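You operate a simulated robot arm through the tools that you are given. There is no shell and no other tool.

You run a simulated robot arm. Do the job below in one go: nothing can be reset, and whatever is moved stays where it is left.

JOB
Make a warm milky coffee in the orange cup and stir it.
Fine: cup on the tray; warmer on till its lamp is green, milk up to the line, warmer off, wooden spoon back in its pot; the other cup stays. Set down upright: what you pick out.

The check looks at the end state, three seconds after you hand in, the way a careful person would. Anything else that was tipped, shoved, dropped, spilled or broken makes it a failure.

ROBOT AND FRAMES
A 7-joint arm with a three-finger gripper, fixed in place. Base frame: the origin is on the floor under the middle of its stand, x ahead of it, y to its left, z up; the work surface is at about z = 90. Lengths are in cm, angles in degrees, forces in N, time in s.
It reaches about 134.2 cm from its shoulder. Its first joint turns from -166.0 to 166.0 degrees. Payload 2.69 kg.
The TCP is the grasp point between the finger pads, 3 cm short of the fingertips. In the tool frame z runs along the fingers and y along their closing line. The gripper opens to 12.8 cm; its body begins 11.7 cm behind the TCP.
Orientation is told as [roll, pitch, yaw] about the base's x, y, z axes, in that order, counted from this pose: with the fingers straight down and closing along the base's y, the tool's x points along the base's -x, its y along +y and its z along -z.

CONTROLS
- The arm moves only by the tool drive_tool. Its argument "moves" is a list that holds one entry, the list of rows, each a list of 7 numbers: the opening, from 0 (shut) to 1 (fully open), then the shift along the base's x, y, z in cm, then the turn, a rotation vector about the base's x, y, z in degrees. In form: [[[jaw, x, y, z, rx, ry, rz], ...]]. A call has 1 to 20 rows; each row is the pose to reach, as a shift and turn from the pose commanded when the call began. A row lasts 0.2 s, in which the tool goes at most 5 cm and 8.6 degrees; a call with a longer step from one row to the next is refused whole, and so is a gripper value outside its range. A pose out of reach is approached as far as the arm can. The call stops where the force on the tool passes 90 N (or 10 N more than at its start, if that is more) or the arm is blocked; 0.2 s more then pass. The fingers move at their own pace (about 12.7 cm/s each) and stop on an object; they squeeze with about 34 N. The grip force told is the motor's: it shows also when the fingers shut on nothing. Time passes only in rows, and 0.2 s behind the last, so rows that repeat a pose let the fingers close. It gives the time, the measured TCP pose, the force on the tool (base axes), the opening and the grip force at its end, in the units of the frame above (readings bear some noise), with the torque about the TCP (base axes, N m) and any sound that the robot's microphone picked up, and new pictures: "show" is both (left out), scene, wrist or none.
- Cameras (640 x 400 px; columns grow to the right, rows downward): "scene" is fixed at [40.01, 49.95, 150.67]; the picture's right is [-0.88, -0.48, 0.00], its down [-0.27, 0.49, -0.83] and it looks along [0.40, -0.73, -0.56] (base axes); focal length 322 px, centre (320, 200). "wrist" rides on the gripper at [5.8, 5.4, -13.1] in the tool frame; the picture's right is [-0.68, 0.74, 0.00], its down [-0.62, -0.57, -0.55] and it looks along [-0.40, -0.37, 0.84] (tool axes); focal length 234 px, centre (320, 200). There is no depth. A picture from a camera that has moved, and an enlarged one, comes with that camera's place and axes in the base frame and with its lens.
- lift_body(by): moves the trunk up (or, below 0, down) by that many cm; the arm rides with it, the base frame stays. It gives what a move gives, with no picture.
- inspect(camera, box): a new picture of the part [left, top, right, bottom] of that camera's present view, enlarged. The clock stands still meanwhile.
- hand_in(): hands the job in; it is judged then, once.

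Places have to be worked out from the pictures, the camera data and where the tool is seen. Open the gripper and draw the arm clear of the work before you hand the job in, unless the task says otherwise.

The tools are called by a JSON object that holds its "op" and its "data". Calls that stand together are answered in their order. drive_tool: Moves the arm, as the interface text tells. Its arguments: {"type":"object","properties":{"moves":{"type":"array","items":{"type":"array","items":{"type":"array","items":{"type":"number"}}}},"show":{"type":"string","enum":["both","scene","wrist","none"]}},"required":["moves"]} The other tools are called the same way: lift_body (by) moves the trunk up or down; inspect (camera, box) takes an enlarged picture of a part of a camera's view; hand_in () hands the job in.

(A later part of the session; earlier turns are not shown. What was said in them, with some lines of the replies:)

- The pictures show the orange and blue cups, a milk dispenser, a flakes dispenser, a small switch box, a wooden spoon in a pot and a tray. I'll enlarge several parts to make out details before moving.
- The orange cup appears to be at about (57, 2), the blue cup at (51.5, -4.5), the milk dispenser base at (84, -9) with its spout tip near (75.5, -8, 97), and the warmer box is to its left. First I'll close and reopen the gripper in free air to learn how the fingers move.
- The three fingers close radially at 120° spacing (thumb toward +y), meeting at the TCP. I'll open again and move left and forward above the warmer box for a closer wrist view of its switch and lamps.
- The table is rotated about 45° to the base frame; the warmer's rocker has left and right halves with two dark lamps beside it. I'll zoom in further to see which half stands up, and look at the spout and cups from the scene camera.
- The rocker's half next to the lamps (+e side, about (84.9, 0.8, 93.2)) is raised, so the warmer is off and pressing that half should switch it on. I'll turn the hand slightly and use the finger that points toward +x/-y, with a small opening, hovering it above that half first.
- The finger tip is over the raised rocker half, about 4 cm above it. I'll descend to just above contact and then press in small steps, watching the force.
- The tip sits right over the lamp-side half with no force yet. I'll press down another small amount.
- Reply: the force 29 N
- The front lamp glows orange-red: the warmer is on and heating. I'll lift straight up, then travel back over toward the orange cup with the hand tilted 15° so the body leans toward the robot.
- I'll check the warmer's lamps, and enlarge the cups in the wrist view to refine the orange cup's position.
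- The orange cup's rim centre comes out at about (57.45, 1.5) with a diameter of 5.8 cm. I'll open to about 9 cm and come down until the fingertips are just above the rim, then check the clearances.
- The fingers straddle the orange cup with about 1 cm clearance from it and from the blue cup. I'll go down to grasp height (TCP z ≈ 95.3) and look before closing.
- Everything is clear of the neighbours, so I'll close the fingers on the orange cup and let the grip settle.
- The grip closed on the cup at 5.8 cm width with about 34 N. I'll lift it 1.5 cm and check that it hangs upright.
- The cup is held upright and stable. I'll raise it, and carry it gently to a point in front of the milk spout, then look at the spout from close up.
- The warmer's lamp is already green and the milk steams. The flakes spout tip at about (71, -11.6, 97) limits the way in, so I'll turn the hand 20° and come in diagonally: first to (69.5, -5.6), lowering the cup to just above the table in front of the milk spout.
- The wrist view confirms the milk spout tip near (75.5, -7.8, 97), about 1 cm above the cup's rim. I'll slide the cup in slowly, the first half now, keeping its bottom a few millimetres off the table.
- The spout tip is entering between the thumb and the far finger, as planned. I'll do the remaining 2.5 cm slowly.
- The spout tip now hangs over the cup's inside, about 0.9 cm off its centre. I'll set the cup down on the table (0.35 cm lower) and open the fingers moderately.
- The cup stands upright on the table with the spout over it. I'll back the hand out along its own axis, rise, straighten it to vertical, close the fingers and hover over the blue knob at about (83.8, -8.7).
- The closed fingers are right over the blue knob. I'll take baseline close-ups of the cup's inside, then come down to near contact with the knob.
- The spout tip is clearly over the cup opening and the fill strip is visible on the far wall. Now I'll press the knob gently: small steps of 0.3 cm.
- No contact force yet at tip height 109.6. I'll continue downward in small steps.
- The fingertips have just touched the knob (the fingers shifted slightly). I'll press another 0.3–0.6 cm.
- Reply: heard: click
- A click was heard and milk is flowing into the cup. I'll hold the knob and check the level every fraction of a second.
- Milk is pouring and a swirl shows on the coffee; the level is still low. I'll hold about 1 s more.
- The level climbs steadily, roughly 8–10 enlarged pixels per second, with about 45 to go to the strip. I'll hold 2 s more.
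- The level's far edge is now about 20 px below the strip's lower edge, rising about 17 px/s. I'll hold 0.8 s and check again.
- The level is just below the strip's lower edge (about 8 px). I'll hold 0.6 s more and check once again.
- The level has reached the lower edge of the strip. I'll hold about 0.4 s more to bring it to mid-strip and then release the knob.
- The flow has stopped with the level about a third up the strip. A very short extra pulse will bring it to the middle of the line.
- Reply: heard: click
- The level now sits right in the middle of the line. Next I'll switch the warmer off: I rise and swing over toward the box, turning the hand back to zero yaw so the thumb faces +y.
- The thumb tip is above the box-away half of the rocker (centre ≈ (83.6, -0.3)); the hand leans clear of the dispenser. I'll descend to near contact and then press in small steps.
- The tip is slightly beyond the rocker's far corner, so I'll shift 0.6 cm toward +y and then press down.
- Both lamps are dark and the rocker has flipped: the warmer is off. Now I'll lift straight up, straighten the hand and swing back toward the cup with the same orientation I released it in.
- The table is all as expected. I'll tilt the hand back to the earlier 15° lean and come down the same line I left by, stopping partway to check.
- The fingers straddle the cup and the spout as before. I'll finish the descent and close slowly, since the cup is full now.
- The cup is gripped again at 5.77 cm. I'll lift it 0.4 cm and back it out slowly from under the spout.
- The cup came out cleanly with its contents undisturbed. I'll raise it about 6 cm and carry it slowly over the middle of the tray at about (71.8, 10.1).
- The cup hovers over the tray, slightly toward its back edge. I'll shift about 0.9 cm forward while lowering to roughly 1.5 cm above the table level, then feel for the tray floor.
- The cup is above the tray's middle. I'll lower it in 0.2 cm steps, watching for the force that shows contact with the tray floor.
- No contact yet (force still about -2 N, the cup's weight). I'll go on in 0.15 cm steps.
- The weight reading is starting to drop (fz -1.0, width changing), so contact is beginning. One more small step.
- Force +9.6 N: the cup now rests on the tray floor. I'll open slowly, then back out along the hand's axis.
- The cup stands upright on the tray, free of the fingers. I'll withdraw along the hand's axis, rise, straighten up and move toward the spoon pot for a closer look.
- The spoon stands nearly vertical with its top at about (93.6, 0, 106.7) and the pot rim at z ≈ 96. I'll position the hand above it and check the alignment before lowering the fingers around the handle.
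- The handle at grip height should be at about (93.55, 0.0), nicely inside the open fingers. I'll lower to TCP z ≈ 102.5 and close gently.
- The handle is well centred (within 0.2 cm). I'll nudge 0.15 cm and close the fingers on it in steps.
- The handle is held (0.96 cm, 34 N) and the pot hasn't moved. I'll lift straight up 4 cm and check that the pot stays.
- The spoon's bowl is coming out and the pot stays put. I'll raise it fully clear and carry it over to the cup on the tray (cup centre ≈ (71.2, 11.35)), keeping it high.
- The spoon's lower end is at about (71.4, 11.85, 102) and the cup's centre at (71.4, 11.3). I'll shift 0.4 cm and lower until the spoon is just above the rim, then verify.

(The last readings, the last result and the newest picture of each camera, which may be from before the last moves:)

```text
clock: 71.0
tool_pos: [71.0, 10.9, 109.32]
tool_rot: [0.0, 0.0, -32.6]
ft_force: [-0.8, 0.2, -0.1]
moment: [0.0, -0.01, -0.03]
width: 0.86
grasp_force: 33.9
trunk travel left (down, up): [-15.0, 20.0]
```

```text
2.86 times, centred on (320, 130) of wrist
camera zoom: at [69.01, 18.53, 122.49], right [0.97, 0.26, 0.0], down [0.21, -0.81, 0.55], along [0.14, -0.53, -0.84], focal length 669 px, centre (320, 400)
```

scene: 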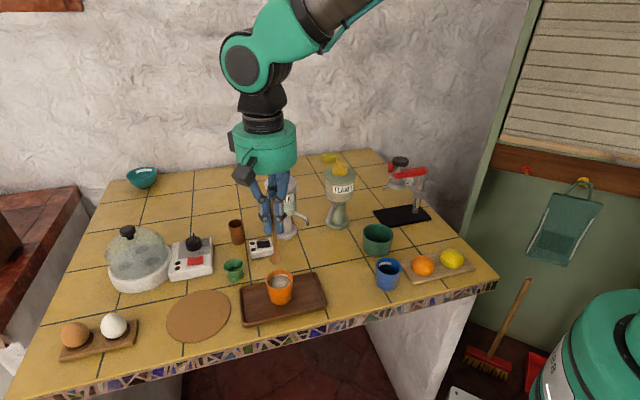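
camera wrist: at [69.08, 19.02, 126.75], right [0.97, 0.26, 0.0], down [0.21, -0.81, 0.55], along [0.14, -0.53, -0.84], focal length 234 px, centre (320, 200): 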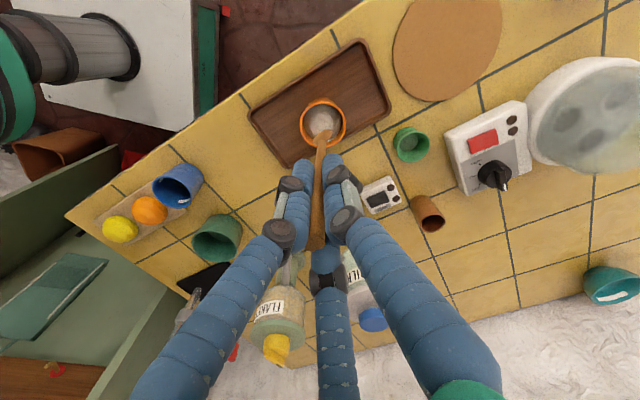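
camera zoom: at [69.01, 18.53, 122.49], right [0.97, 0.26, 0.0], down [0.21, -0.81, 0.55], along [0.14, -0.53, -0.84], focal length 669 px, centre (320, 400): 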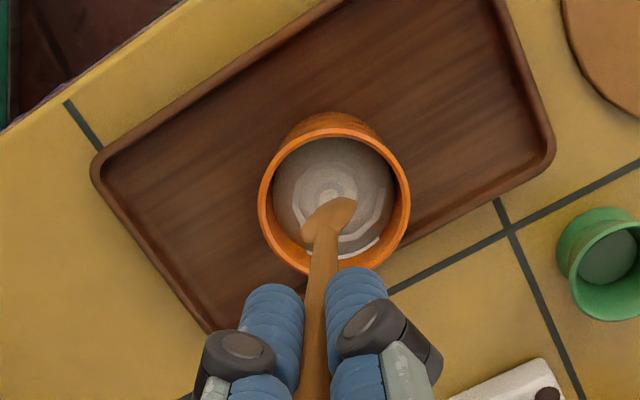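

The spoon's bowl is centred over the cup. I'll lower it into the drink, stopping about 1 cm above the cup's floor.

{"op": "drive_tool", "data": {"moves": [[[0, 0, 0, -1, 0, 0, 0], [0, 0, 0, -2, 0, 0, 0], [0, 0, 0, -3, 0, 0, 0], [0, 0, 0, -4, 0, 0, 0], [0, 0, 0, -4.7, 0, 0, 0], [0, 0, 0, -4.7, 0, 0, 0]]], "show": "none"}}

{"op": "inspect", "data": {"camera": "scene", "box": [250, 220, 320, 310]}}

{"op": "inspect", "data": {"camera": "wrist", "box": [240, 60, 400, 200]}}

```text
clock: 72.4
tool_pos: [71.13, 10.92, 104.62]
tool_rot: [0.0, 0.0, -32.6]
ft_force: [0.6, 0.4, -0.4]
moment: [0.0, 0.03, 0.01]
width: 0.89
grasp_force: 33.7
trunk travel left (down, up): [-15.0, 20.0]
```

```text
4.44 times, centred on (285, 265) of scene
camera zoom: at [40.01, 49.95, 150.67], right [-0.88, -0.48, 0.0], down [-0.27, 0.49, -0.83], along [0.4, -0.73, -0.56], focal length 1433 px, centre (476, -89)
```

zoom: 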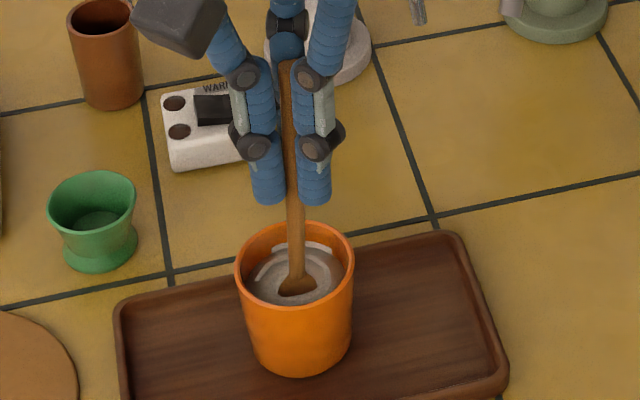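

```text
2.86 times, centred on (320, 130) of wrist
camera zoom: at [69.1, 18.51, 117.77], right [0.97, 0.26, 0.0], down [0.21, -0.81, 0.55], along [0.14, -0.53, -0.84], focal length 669 px, centre (320, 400)
```

zoom: 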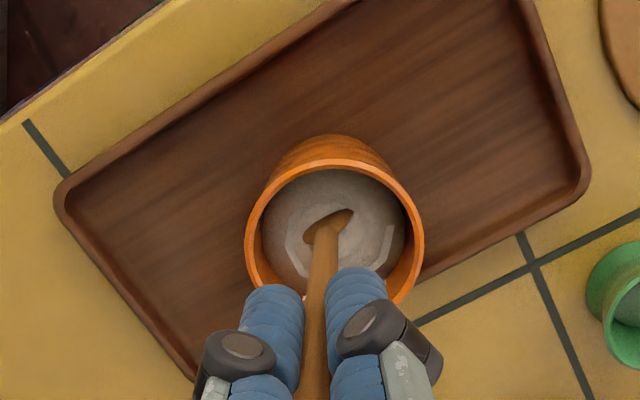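

The bowl is in the drink and centred, with no contact forces. I'll go 0.4 cm deeper and stir in circles of 0.7 cm radius.

{"op": "drive_tool", "data": {"moves": [[[0, 0.35, 0, -0.4, 0, 0, 0], [0, 0.7, 0, -0.4, 0, 0, 0], [0, 0.536, 0.45, -0.4, 0, 0, 0], [0, 0.122, 0.689, -0.4, 0, 0, 0], [0, -0.35, 0.606, -0.4, 0, 0, 0], [0, -0.658, 0.239, -0.4, 0, 0, 0], [0, -0.658, -0.239, -0.4, 0, 0, 0], [0, -0.35, -0.606, -0.4, 0, 0, 0], [0, 0.122, -0.689, -0.4, 0, 0, 0], [0, 0.536, -0.45, -0.4, 0, 0, 0], [0, 0.7, 0, -0.4, 0, 0, 0], [0, 0.536, 0.45, -0.4, 0, 0, 0], [0, 0.122, 0.689, -0.4, 0, 0, 0], [0, -0.35, 0.606, -0.4, 0, 0, 0], [0, -0.658, 0.239, -0.4, 0, 0, 0], [0, -0.658, -0.239, -0.4, 0, 0, 0], [0, -0.35, -0.606, -0.4, 0, 0, 0], [0, 0.122, -0.689, -0.4, 0, 0, 0], [0, 0.536, -0.45, -0.4, 0, 0, 0], [0, 0, 0, -0.4, 0, 0, 0]]], "show": "none"}}

{"op": "inspect", "data": {"camera": "scene", "box": [250, 220, 320, 310]}}

{"op": "inspect", "data": {"camera": "wrist", "box": [240, 60, 400, 200]}}

```text
clock: 76.6
tool_pos: [71.16, 10.92, 104.37]
tool_rot: [-0.1, 0.0, -32.5]
ft_force: [0.1, 0.1, 0.3]
moment: [0.01, 0.05, 0.02]
width: 0.85
grasp_force: 33.9
trunk travel left (down, up): [-15.0, 20.0]
```

```text
4.44 times, centred on (285, 265) of scene
camera zoom: at [40.01, 49.95, 150.67], right [-0.88, -0.48, 0.0], down [-0.27, 0.49, -0.83], along [0.4, -0.73, -0.56], focal length 1433 px, centre (476, -89)
```

zoom: 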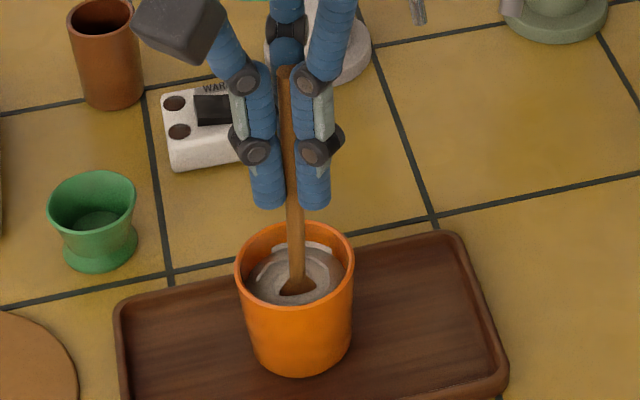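

```text
2.86 times, centred on (320, 130) of wrist
camera zoom: at [69.12, 18.53, 117.49], right [0.97, 0.26, 0.0], down [0.21, -0.81, 0.55], along [0.14, -0.53, -0.84], focal length 669 px, centre (320, 400)
```

zoom: 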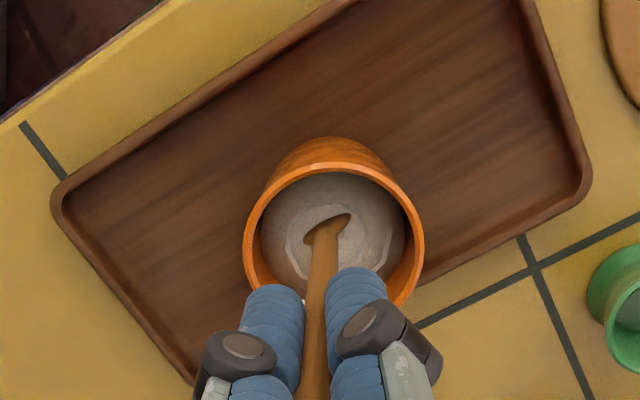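

I'll look closely at the drink's surface to see whether the milk streaks are blending.

{"op": "inspect", "data": {"camera": "scene", "box": [264, 265, 296, 293]}}

{"op": "inspect", "data": {"camera": "wrist", "box": [295, 95, 350, 140]}}

```text
14.29 times, centred on (280, 279) of scene
camera zoom: at [40.01, 49.95, 150.67], right [-0.88, -0.48, 0.0], down [-0.27, 0.49, -0.83], along [0.4, -0.73, -0.56], focal length 4605 px, centre (891, -929)
```

zoom: 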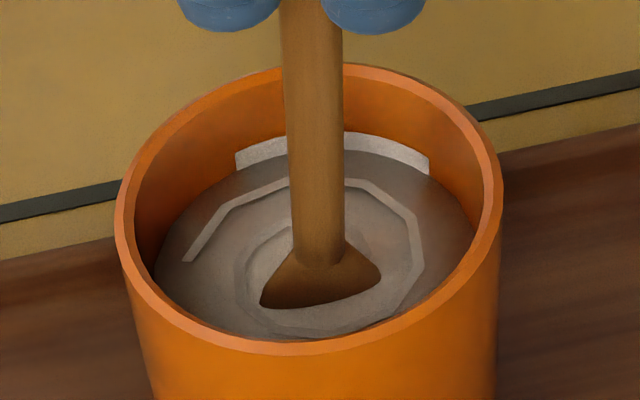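

```text
8.89 times, centred on (322, 118) of wrist
camera zoom: at [69.12, 18.53, 117.49], right [0.97, 0.26, 0.0], down [0.21, -0.81, 0.55], along [0.14, -0.53, -0.84], focal length 2082 px, centre (298, 933)
```

zoom: 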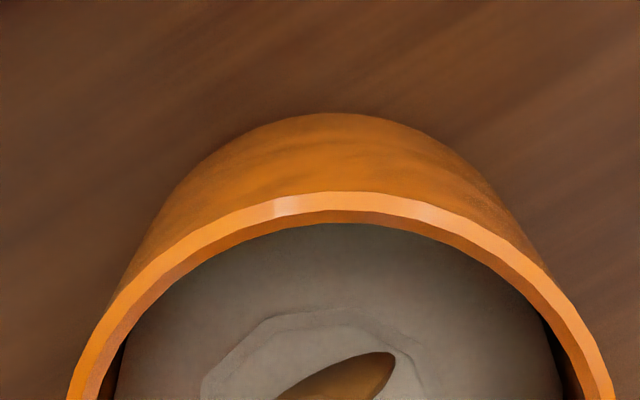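

The spiral is still visible, so it needs more stirring. I'll go slightly deeper and stir wider, with the loop recentred in the cup.

{"op": "drive_tool", "data": {"moves": [[[0, 0.4, 0.0, -0.25, 0, 0, 0], [0, 0.8, 0.09, -0.25, 0, 0, 0], [0, 0.29, 0.62, -0.25, 0, 0, 0], [0, -0.3, 0.72, -0.25, 0, 0, 0], [0, -0.71, 0.34, -0.25, 0, 0, 0], [0, -0.74, -0.34, -0.25, 0, 0, 0], [0, -0.38, -0.99, -0.25, 0, 0, 0], [0, 0.21, -1.33, -0.25, 0, 0, 0], [0, 0.75, -1.18, -0.25, 0, 0, 0], [0, 0.98, -0.62, -0.25, 0, 0, 0], [0, 0.8, 0.09, -0.25, 0, 0, 0], [0, 0.29, 0.62, -0.25, 0, 0, 0], [0, -0.3, 0.72, -0.25, 0, 0, 0], [0, -0.71, 0.34, -0.25, 0, 0, 0], [0, -0.74, -0.34, -0.25, 0, 0, 0], [0, -0.38, -0.99, -0.25, 0, 0, 0], [0, 0.21, -1.33, -0.25, 0, 0, 0], [0, 0.75, -1.18, -0.25, 0, 0, 0], [0, 0.98, -0.62, -0.25, 0, 0, 0], [0, 0.8, 0.09, -0.25, 0, 0, 0]]], "show": "none"}}

{"op": "inspect", "data": {"camera": "scene", "box": [264, 265, 296, 293]}}

{"op": "inspect", "data": {"camera": "wrist", "box": [280, 85, 370, 160]}}

```text
clock: 80.8
tool_pos: [71.95, 11.16, 103.95]
tool_rot: [0.0, -0.1, -32.6]
ft_force: [-0.5, 0.4, -0.6]
moment: [0.06, -0.03, -0.03]
width: 0.84
grasp_force: 34.2
trunk travel left (down, up): [-15.0, 20.0]
```

```text
14.29 times, centred on (280, 279) of scene
camera zoom: at [40.01, 49.95, 150.67], right [-0.88, -0.48, 0.0], down [-0.27, 0.49, -0.83], along [0.4, -0.73, -0.56], focal length 4605 px, centre (891, -929)
```

zoom: 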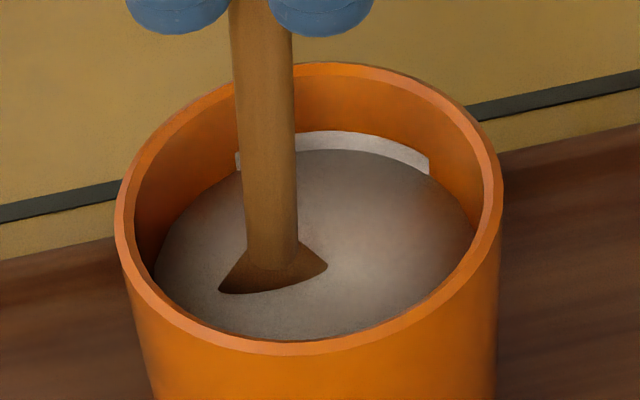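

```text
5.33 times, centred on (325, 122) of wrist
camera zoom: at [69.95, 18.71, 117.19], right [0.97, 0.26, 0.0], down [0.21, -0.81, 0.55], along [0.14, -0.53, -0.84], focal length 1249 px, centre (293, 613)
```

zoom: 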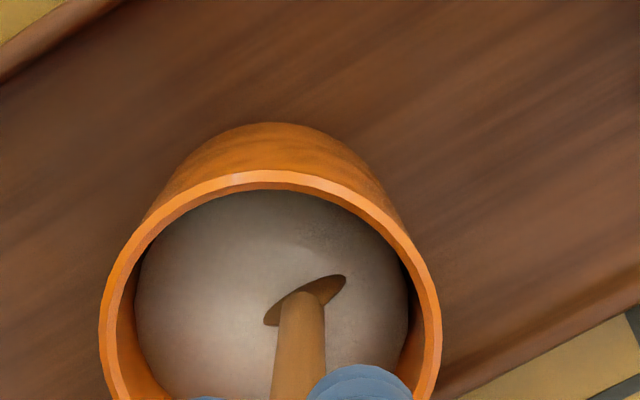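

The spiral is gone: the drink is evenly blended and the cup hasn't shifted. I'll bring the spoon to the middle, draw it slowly straight up out of the cup and let it drip for a moment.

{"op": "drive_tool", "data": {"moves": [[[0, -0.4, -0.2, 0, 0, 0, 0], [0, -0.7, -0.35, 0, 0, 0, 0], [0, -0.7, -0.35, 0.5, 0, 0, 0], [0, -0.7, -0.35, 1.2, 0, 0, 0], [0, -0.7, -0.35, 2.0, 0, 0, 0], [0, -0.7, -0.35, 3.0, 0, 0, 0], [0, -0.7, -0.35, 4.2, 0, 0, 0], [0, -0.7, -0.35, 5.6, 0, 0, 0], [0, -0.7, -0.35, 7.0, 0, 0, 0], [0, -0.7, -0.35, 8.5, 0, 0, 0], [0, -0.7, -0.35, 9.6, 0, 0, 0], [0, -0.7, -0.35, 9.6, 0, 0, 0], [0, -0.7, -0.35, 9.6, 0, 0, 0], [0, -0.7, -0.35, 9.6, 0, 0, 0], [0, -0.7, -0.35, 9.6, 0, 0, 0], [0, -0.7, -0.35, 9.6, 0, 0, 0], [0, -0.7, -0.35, 9.6, 0, 0, 0]]], "show": "none"}}

{"op": "inspect", "data": {"camera": "scene", "box": [230, 180, 330, 310]}}

{"op": "inspect", "data": {"camera": "wrist", "box": [240, 60, 400, 200]}}

```text
clock: 84.4
tool_pos: [71.31, 10.84, 113.58]
tool_rot: [0.0, 0.1, -32.6]
ft_force: [-0.3, 0.1, -1.1]
moment: [-0.02, 0.0, 0.02]
width: 0.83
grasp_force: 34.1
trunk travel left (down, up): [-15.0, 20.0]
```

```text
3.08 times, centred on (280, 245) of scene
camera zoom: at [40.01, 49.95, 150.67], right [-0.88, -0.48, 0.0], down [-0.27, 0.49, -0.83], along [0.4, -0.73, -0.56], focal length 992 px, centre (443, 62)
```

zoom: 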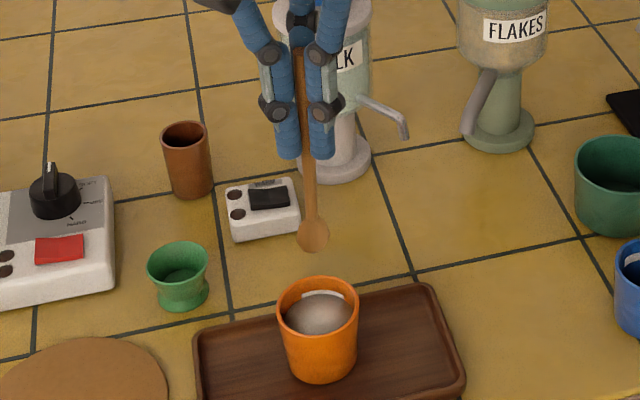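

```text
2.86 times, centred on (320, 130) of wrist
camera zoom: at [69.22, 18.3, 126.73], right [0.97, 0.26, 0.0], down [0.21, -0.81, 0.55], along [0.14, -0.53, -0.84], focal length 669 px, centre (320, 400)
```

zoom: 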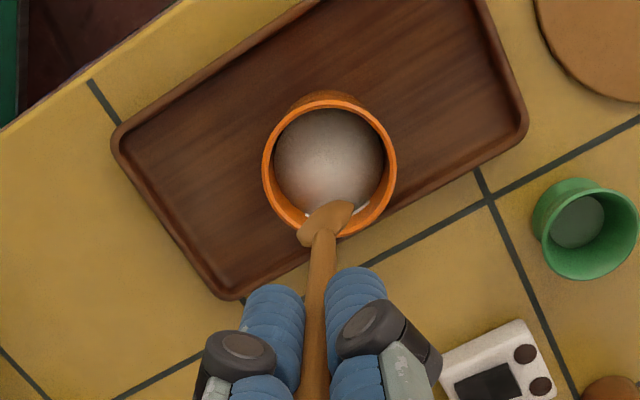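

The spoon is out cleanly and the drink stands at the line. I'll carry the spoon back to directly above its pot and check the alignment.

{"op": "drive_tool", "data": {"moves": [[[0, 1.2, -0.6, 0, 0, 0, 0], [0, 3.4, -1.7, 0, 0, 0, 0], [0, 5.8, -2.8, 0, 0, 0, 0], [0, 8.2, -4.0, 0, 0, 0, 0], [0, 10.6, -5.2, 0, 0, 0, 0], [0, 13, -6.3, 0, 0, 0, 0], [0, 15.4, -7.5, 0, 0, 0, 0], [0, 17.8, -8.7, 0, 0, 0, 0], [0, 20, -9.75, 0, 0, 0, 0], [0, 21.5, -10.5, 0, 0, 0, 0], [0, 22.25, -10.84, 0, 0, 0, 0], [0, 22.25, -10.84, 0, 0, 0, 0], [0, 22.25, -10.84, 0, 0, 0, 0]]], "show": "both"}}

{"op": "inspect", "data": {"camera": "scene", "box": [200, 150, 280, 250]}}

{"op": "inspect", "data": {"camera": "wrist", "box": [240, 80, 400, 220]}}

```text
clock: 87.2
tool_pos: [93.41, -0.07, 113.55]
tool_rot: [0.1, 0.1, -32.6]
ft_force: [-0.3, -0.6, -0.6]
moment: [-0.01, 0.03, -0.01]
width: 0.83
grasp_force: 33.5
trunk travel left (down, up): [-15.0, 20.0]
camera wrist: at [91.42, 7.46, 126.68], right [0.97, 0.26, 0.0], down [0.21, -0.81, 0.55], along [0.14, -0.53, -0.84], focal length 234 px, centre (320, 200)
```

scene: 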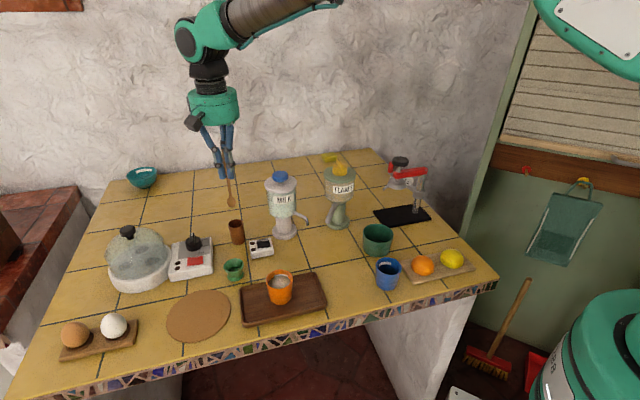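
wrist: 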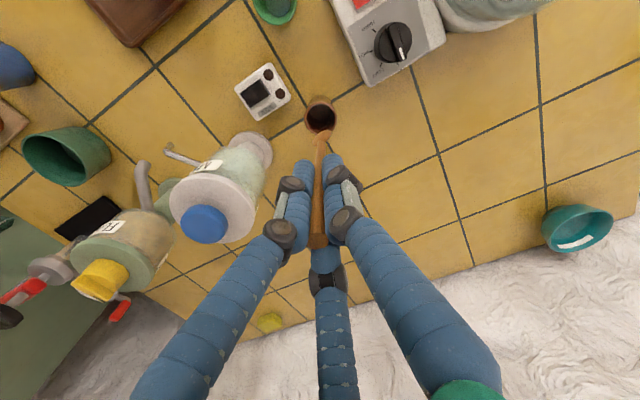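

```text
4.00 times, centred on (240, 200) of scene
camera zoom: at [40.01, 49.95, 150.67], right [-0.88, -0.48, 0.0], down [-0.27, 0.49, -0.83], along [0.4, -0.73, -0.56], focal length 1289 px, centre (640, 200)
```

zoom: 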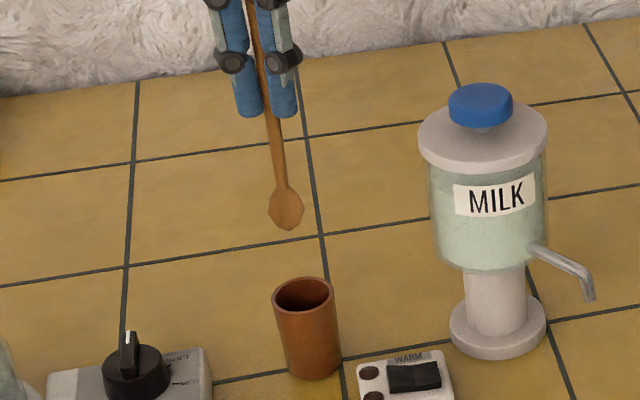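

```text
2.86 times, centred on (320, 150) of wrist
camera zoom: at [91.42, 7.46, 126.68], right [0.97, 0.26, 0.0], down [0.21, -0.81, 0.55], along [0.14, -0.53, -0.84], focal length 669 px, centre (320, 343)
```

zoom: 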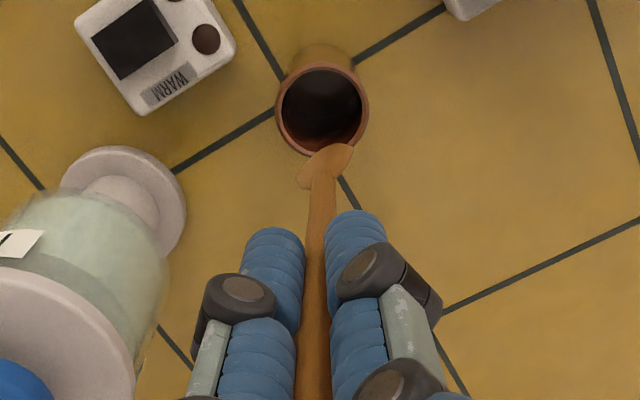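

The spoon hangs above the pot. I'll lower it until its bowl is just above the rim and verify before inserting.

{"op": "drive_tool", "data": {"moves": [[[0, 0, 0, -1.5, 0, 0, 0], [0, 0, 0, -3, 0, 0, 0], [0, 0, 0, -4.3, 0, 0, 0], [0, 0, 0, -4.3, 0, 0, 0]]], "show": "none"}}

{"op": "inspect", "data": {"camera": "scene", "box": [215, 195, 265, 250]}}

{"op": "inspect", "data": {"camera": "wrist", "box": [270, 70, 370, 160]}}

```text
clock: 88.2
tool_pos: [93.55, -0.16, 109.16]
tool_rot: [-0.1, 0.0, -32.6]
ft_force: [0.1, 0.0, -0.1]
moment: [-0.02, 0.03, -0.02]
width: 0.8
grasp_force: 33.8
trunk travel left (down, up): [-15.0, 20.0]
```

```text
7.27 times, centred on (240, 222) of scene
camera zoom: at [40.01, 49.95, 150.67], right [-0.88, -0.48, 0.0], down [-0.27, 0.49, -0.83], along [0.4, -0.73, -0.56], focal length 2344 px, centre (902, 36)
```

zoom: 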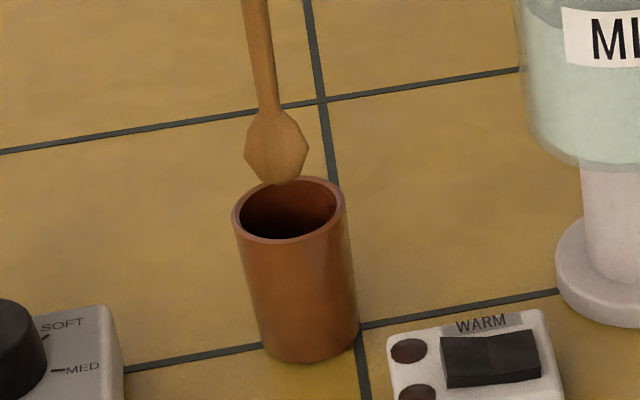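

```text
4.44 times, centred on (320, 115) of wrist
camera zoom: at [91.47, 7.43, 122.35], right [0.97, 0.26, 0.0], down [0.21, -0.81, 0.55], along [0.14, -0.53, -0.84], focal length 1041 px, centre (320, 578)
```

zoom: 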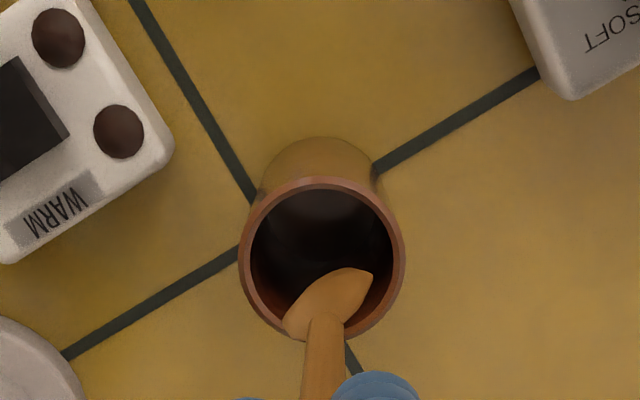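

The bowl is over the opening but about 0.3 cm off centre. I'll correct by (-0.3, -0.12) and lower it partway into the pot.

{"op": "drive_tool", "data": {"moves": [[[0, -0.3, -0.12, 0, 0, 0, 0], [0, -0.3, -0.12, -0.8, 0, 0, 0], [0, -0.3, -0.12, -1.6, 0, 0, 0], [0, -0.3, -0.12, -2.2, 0, 0, 0]]], "show": "none"}}

{"op": "inspect", "data": {"camera": "scene", "box": [215, 195, 265, 250]}}

{"op": "inspect", "data": {"camera": "wrist", "box": [270, 70, 370, 160]}}

```text
clock: 89.2
tool_pos: [93.2, -0.14, 107.09]
tool_rot: [0.1, -0.1, -32.6]
ft_force: [-0.7, 0.4, -0.5]
moment: [0.02, 0.01, 0.0]
width: 0.81
grasp_force: 33.9
trunk travel left (down, up): [-15.0, 20.0]
```

```text
7.27 times, centred on (240, 222) of scene
camera zoom: at [40.01, 49.95, 150.67], right [-0.88, -0.48, 0.0], down [-0.27, 0.49, -0.83], along [0.4, -0.73, -0.56], focal length 2344 px, centre (902, 36)
```

zoom: 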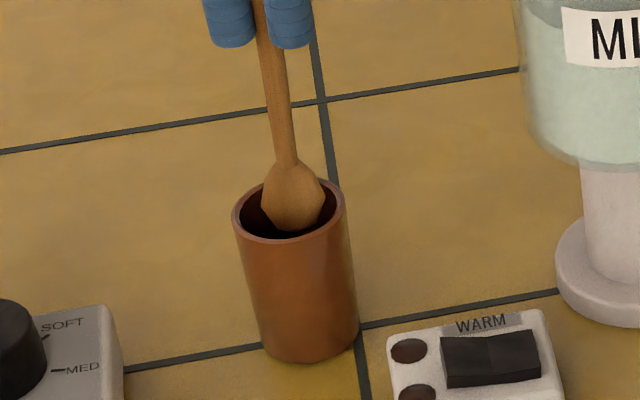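

```text
4.44 times, centred on (320, 115) of wrist
camera zoom: at [91.12, 7.41, 120.19], right [0.97, 0.26, 0.0], down [0.21, -0.81, 0.55], along [0.14, -0.53, -0.84], focal length 1041 px, centre (320, 578)
```

zoom: 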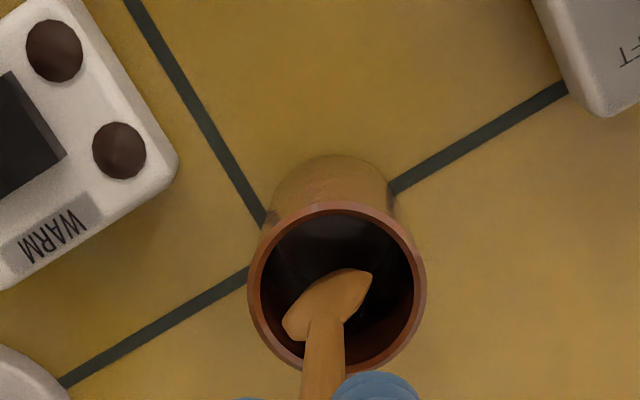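

The bowl is centred inside the pot's rim. I'll keep lowering, watching the force as it nears the bottom.

{"op": "drive_tool", "data": {"moves": [[[0, 0, 0, -1, 0, 0, 0], [0, 0, 0, -2, 0, 0, 0], [0, 0, 0, -3, 0, 0, 0], [0, 0, 0, -3.7, 0, 0, 0], [0, 0, 0, -4.0, 0, 0, 0]]], "show": "none"}}

{"op": "inspect", "data": {"camera": "scene", "box": [215, 175, 265, 250]}}

{"op": "inspect", "data": {"camera": "wrist", "box": [270, 70, 370, 160]}}

```text
clock: 90.4
tool_pos: [93.19, -0.23, 102.95]
tool_rot: [0.0, 0.0, -32.6]
ft_force: [0.1, -0.4, -0.4]
moment: [-0.01, 0.02, -0.02]
width: 0.83
grasp_force: 33.5
trunk travel left (down, up): [-15.0, 20.0]
```

```text
5.33 times, centred on (240, 212) of scene
camera zoom: at [40.01, 49.95, 150.67], right [-0.88, -0.48, 0.0], down [-0.27, 0.49, -0.83], along [0.4, -0.73, -0.56], focal length 1719 px, centre (747, 133)
```

zoom: 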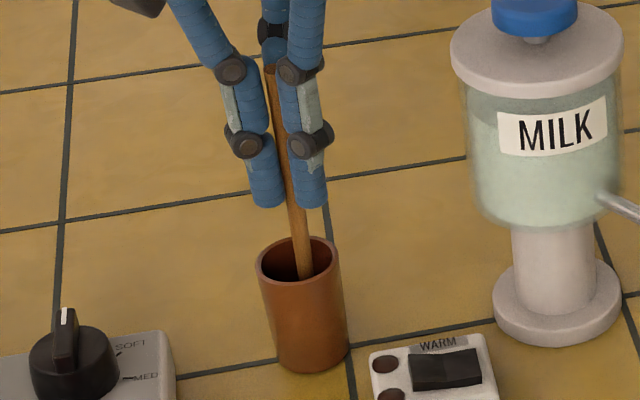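

```text
4.44 times, centred on (320, 115) of wrist
camera zoom: at [91.14, 7.33, 116.21], right [0.97, 0.26, 0.0], down [0.21, -0.81, 0.55], along [0.14, -0.53, -0.84], focal length 1041 px, centre (320, 578)
```

zoom: 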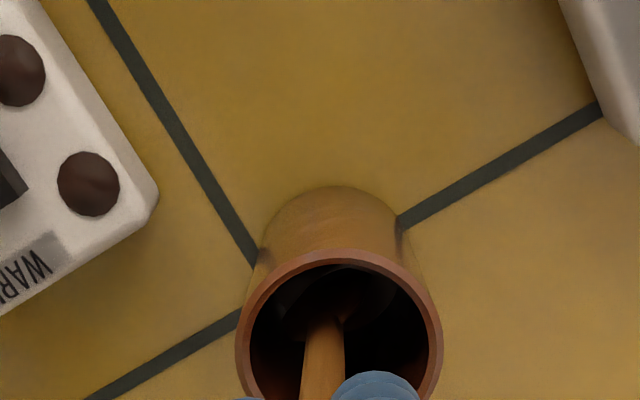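

The spoon is nearly at its old depth with no contact force. I'll lower the last few millimetres gently.

{"op": "drive_tool", "data": {"moves": [[[0, 0, 0, -0.2, 0, 0, 0], [0, 0, 0, -0.4, 0, 0, 0]]], "show": "none"}}

```text
clock: 91.0
tool_pos: [93.16, -0.24, 102.72]
tool_rot: [-0.1, 0.0, -32.5]
ft_force: [-0.1, 0.5, -0.5]
moment: [0.0, -0.03, -0.02]
width: 0.85
grasp_force: 34.3
trunk travel left (down, up): [-15.0, 20.0]
```

Still free; a little further, down to the original grip height and slightly below.

{"op": "drive_tool", "data": {"moves": [[[0, 0, 0, -0.12, 0, 0, 0], [0, 0, 0, -0.22, 0, 0, 0]]], "show": "none"}}

```text
clock: 91.6
tool_pos: [93.22, -0.07, 102.57]
tool_rot: [-0.1, -0.2, -32.6]
ft_force: [-1.0, 1.6, 7.6]
moment: [0.23, 0.17, 0.03]
width: 0.84
grasp_force: 33.6
trunk travel left (down, up): [-15.0, 20.0]
```

Contact with the pot's floor (7.6 N). I'll ease up a hair and open the fingers gradually so the spoon just rests in the pot.

{"op": "drive_tool", "data": {"moves": [[[0, 0, 0, 0.1, 0, 0, 0], [0.09, 0, 0, 0.1, 0, 0, 0], [0.12, 0, 0, 0.1, 0, 0, 0], [0.16, 0, 0, 0.1, 0, 0, 0], [0.22, 0, 0, 0.1, 0, 0, 0], [0.3, 0, 0, 0.1, 0, 0, 0], [0.4, 0, 0, 0.1, 0, 0, 0], [0.55, 0, 0, 0.1, 0, 0, 0], [0.6, 0, 0, 0.1, 0, 0, 0], [0.6, 0, 0, 0.1, 0, 0, 0]]], "show": "none"}}

{"op": "inspect", "data": {"camera": "scene", "box": [205, 165, 275, 250]}}

{"op": "inspect", "data": {"camera": "wrist", "box": [240, 80, 400, 220]}}

```text
clock: 93.8
tool_pos: [93.09, -0.16, 102.63]
tool_rot: [0.0, -0.1, -32.6]
ft_force: [0.9, -0.9, -0.2]
moment: [0.03, 0.01, -0.02]
width: 7.68
grasp_force: 0.0
trunk travel left (down, up): [-15.0, 20.0]
```

```text
4.71 times, centred on (240, 208) of scene
camera zoom: at [40.01, 49.95, 150.67], right [-0.88, -0.48, 0.0], down [-0.27, 0.49, -0.83], along [0.4, -0.73, -0.56], focal length 1517 px, centre (696, 165)
```

zoom: 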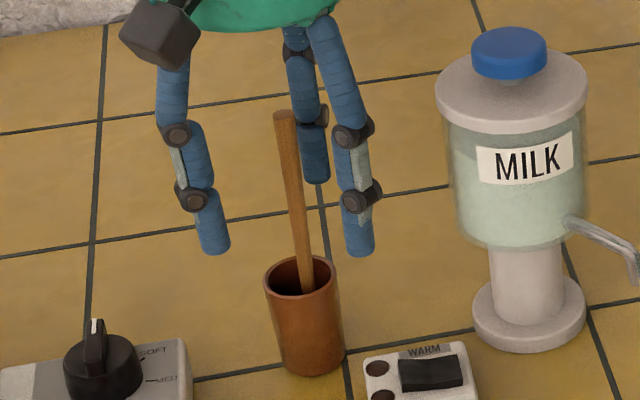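

```text
2.86 times, centred on (320, 150) of wrist
camera zoom: at [91.11, 7.31, 115.76], right [0.97, 0.26, 0.0], down [0.21, -0.81, 0.55], along [0.14, -0.53, -0.84], focal length 669 px, centre (320, 343)
```

zoom: 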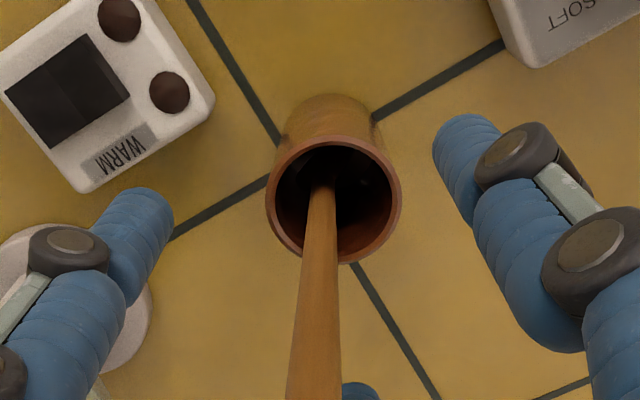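

The spoon rests in its pot again, upright as before. I'll raise the hand straight up clear of it and then draw back to where it started.

{"op": "drive_tool", "data": {"moves": [[[0.6, 0, 0, 2, 0, 0, 0], [0.6, 0, 0, 5, 0, 0, 0], [0.6, 0, 0, 9, 0, 0, 0], [0.6, 0, 0, 13.5, 0, 0, 0], [0.6, 0, 0, 18, 0, 0, 0], [0.6, 0, 0, 22.5, 0, 0, 0], [1, -4, 0, 24, 0, 0, 8], [1, -8.5, -0.5, 25, 0, 0, 16], [1, -13, -1, 25, 0, 0, 24], [1, -17.5, -1.5, 25, 0, 0, 32.6], [1, -22, -2, 25, 0, 0, 32.6], [1, -26.5, -3, 25, 0, 0, 32.6], [1, -31, -5, 25, 0, 0, 32.6], [1, -34.5, -8, 25, 0, 0, 32.6], [1, -34.5, -8, 25, 0, 0, 32.6]]], "show": "both"}}

{"op": "inspect", "data": {"camera": "scene", "box": [200, 170, 340, 330]}}

{"op": "inspect", "data": {"camera": "scene", "box": [255, 260, 305, 310]}}

{"op": "inspect", "data": {"camera": "scene", "box": [330, 140, 490, 300]}}

```text
clock: 97.0
tool_pos: [58.4, -8.34, 127.81]
tool_rot: [0.1, 0.1, 0.0]
ft_force: [-0.7, -0.8, -0.4]
moment: [0.04, -0.04, 0.01]
width: 12.79
grasp_force: 0.0
trunk travel left (down, up): [-15.0, 20.0]
camera wrist: at [52.6, -3.08, 140.93], right [0.68, 0.74, 0.0], down [0.62, -0.57, 0.55], along [0.4, -0.37, -0.84], focal length 234 px, centre (320, 200)
```

scene: 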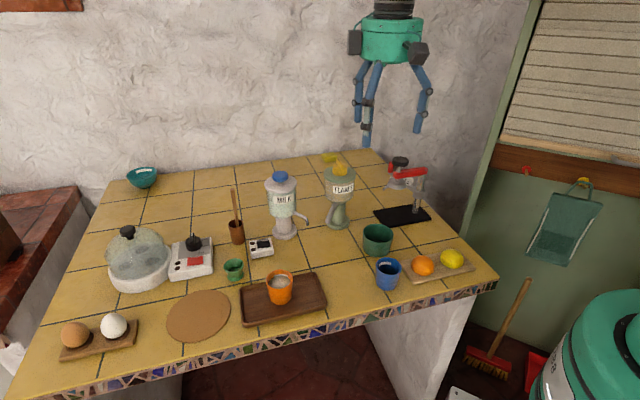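
wrist: 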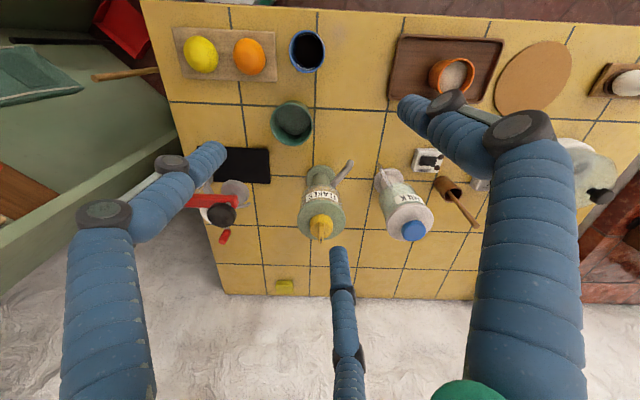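

```text
2.50 times, centred on (270, 250) of scene
camera zoom: at [40.01, 49.95, 150.67], right [-0.88, -0.48, 0.0], down [-0.27, 0.49, -0.83], along [0.4, -0.73, -0.56], focal length 806 px, centre (445, 75)
```

zoom: 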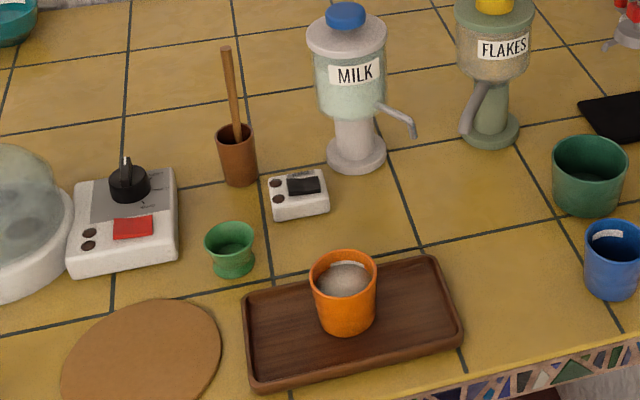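

```text
8.00 times, centred on (280, 285) of scene
camera zoom: at [40.01, 49.95, 150.67], right [-0.88, -0.48, 0.0], down [-0.27, 0.49, -0.83], along [0.4, -0.73, -0.56], focal length 2579 px, centre (640, -480)
```

zoom: 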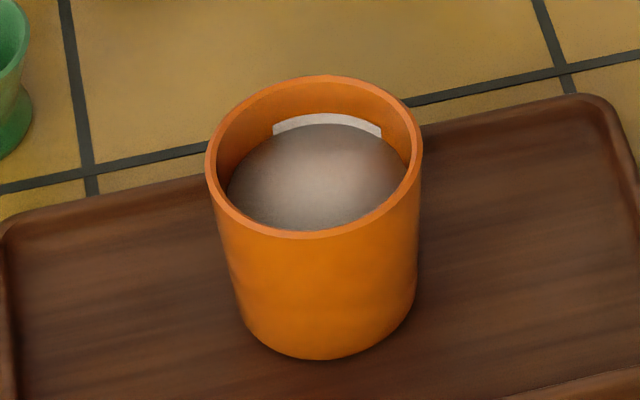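

```text
2.50 times, centred on (410, 220) of scene
camera zoom: at [40.01, 49.95, 150.67], right [-0.88, -0.48, 0.0], down [-0.27, 0.49, -0.83], along [0.4, -0.73, -0.56], focal length 806 px, centre (95, 150)
```

zoom: 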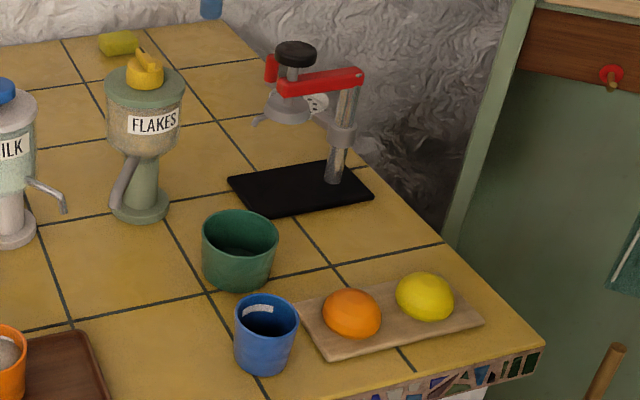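

The orange cup stands upright on the tray, filled to the line and evenly blended. The warmer is off with both lamps dark, the spoon is back in its pot, and the blue cup and everything else are where they were. The gripper is open and clear of the work, so I'm handing the job in.

{"op": "hand_in", "data": {}}

```text
The job is handed in.
```

The warm milky coffee is made and handed in; I haven't seen the check's result.

- **Cup:** The orange cup stands upright near the middle of the tray.
- **Milk:** I poured only after the warmer's lamp turned green. The level sits at the middle of the white line inside the cup.
- **Stirring:** I stirred with the wooden spoon until the milk swirl disappeared and the drink looked even.
- **Warmer:** It is off, with both lamps dark.
- **Spoon:** It is back in its pot, standing as it was at the start.
- **Everything else:** The blue cup was not touched. In the last pictures I saw no spills and nothing else out of place.

The gripper is open and back near its starting position, clear of the work.
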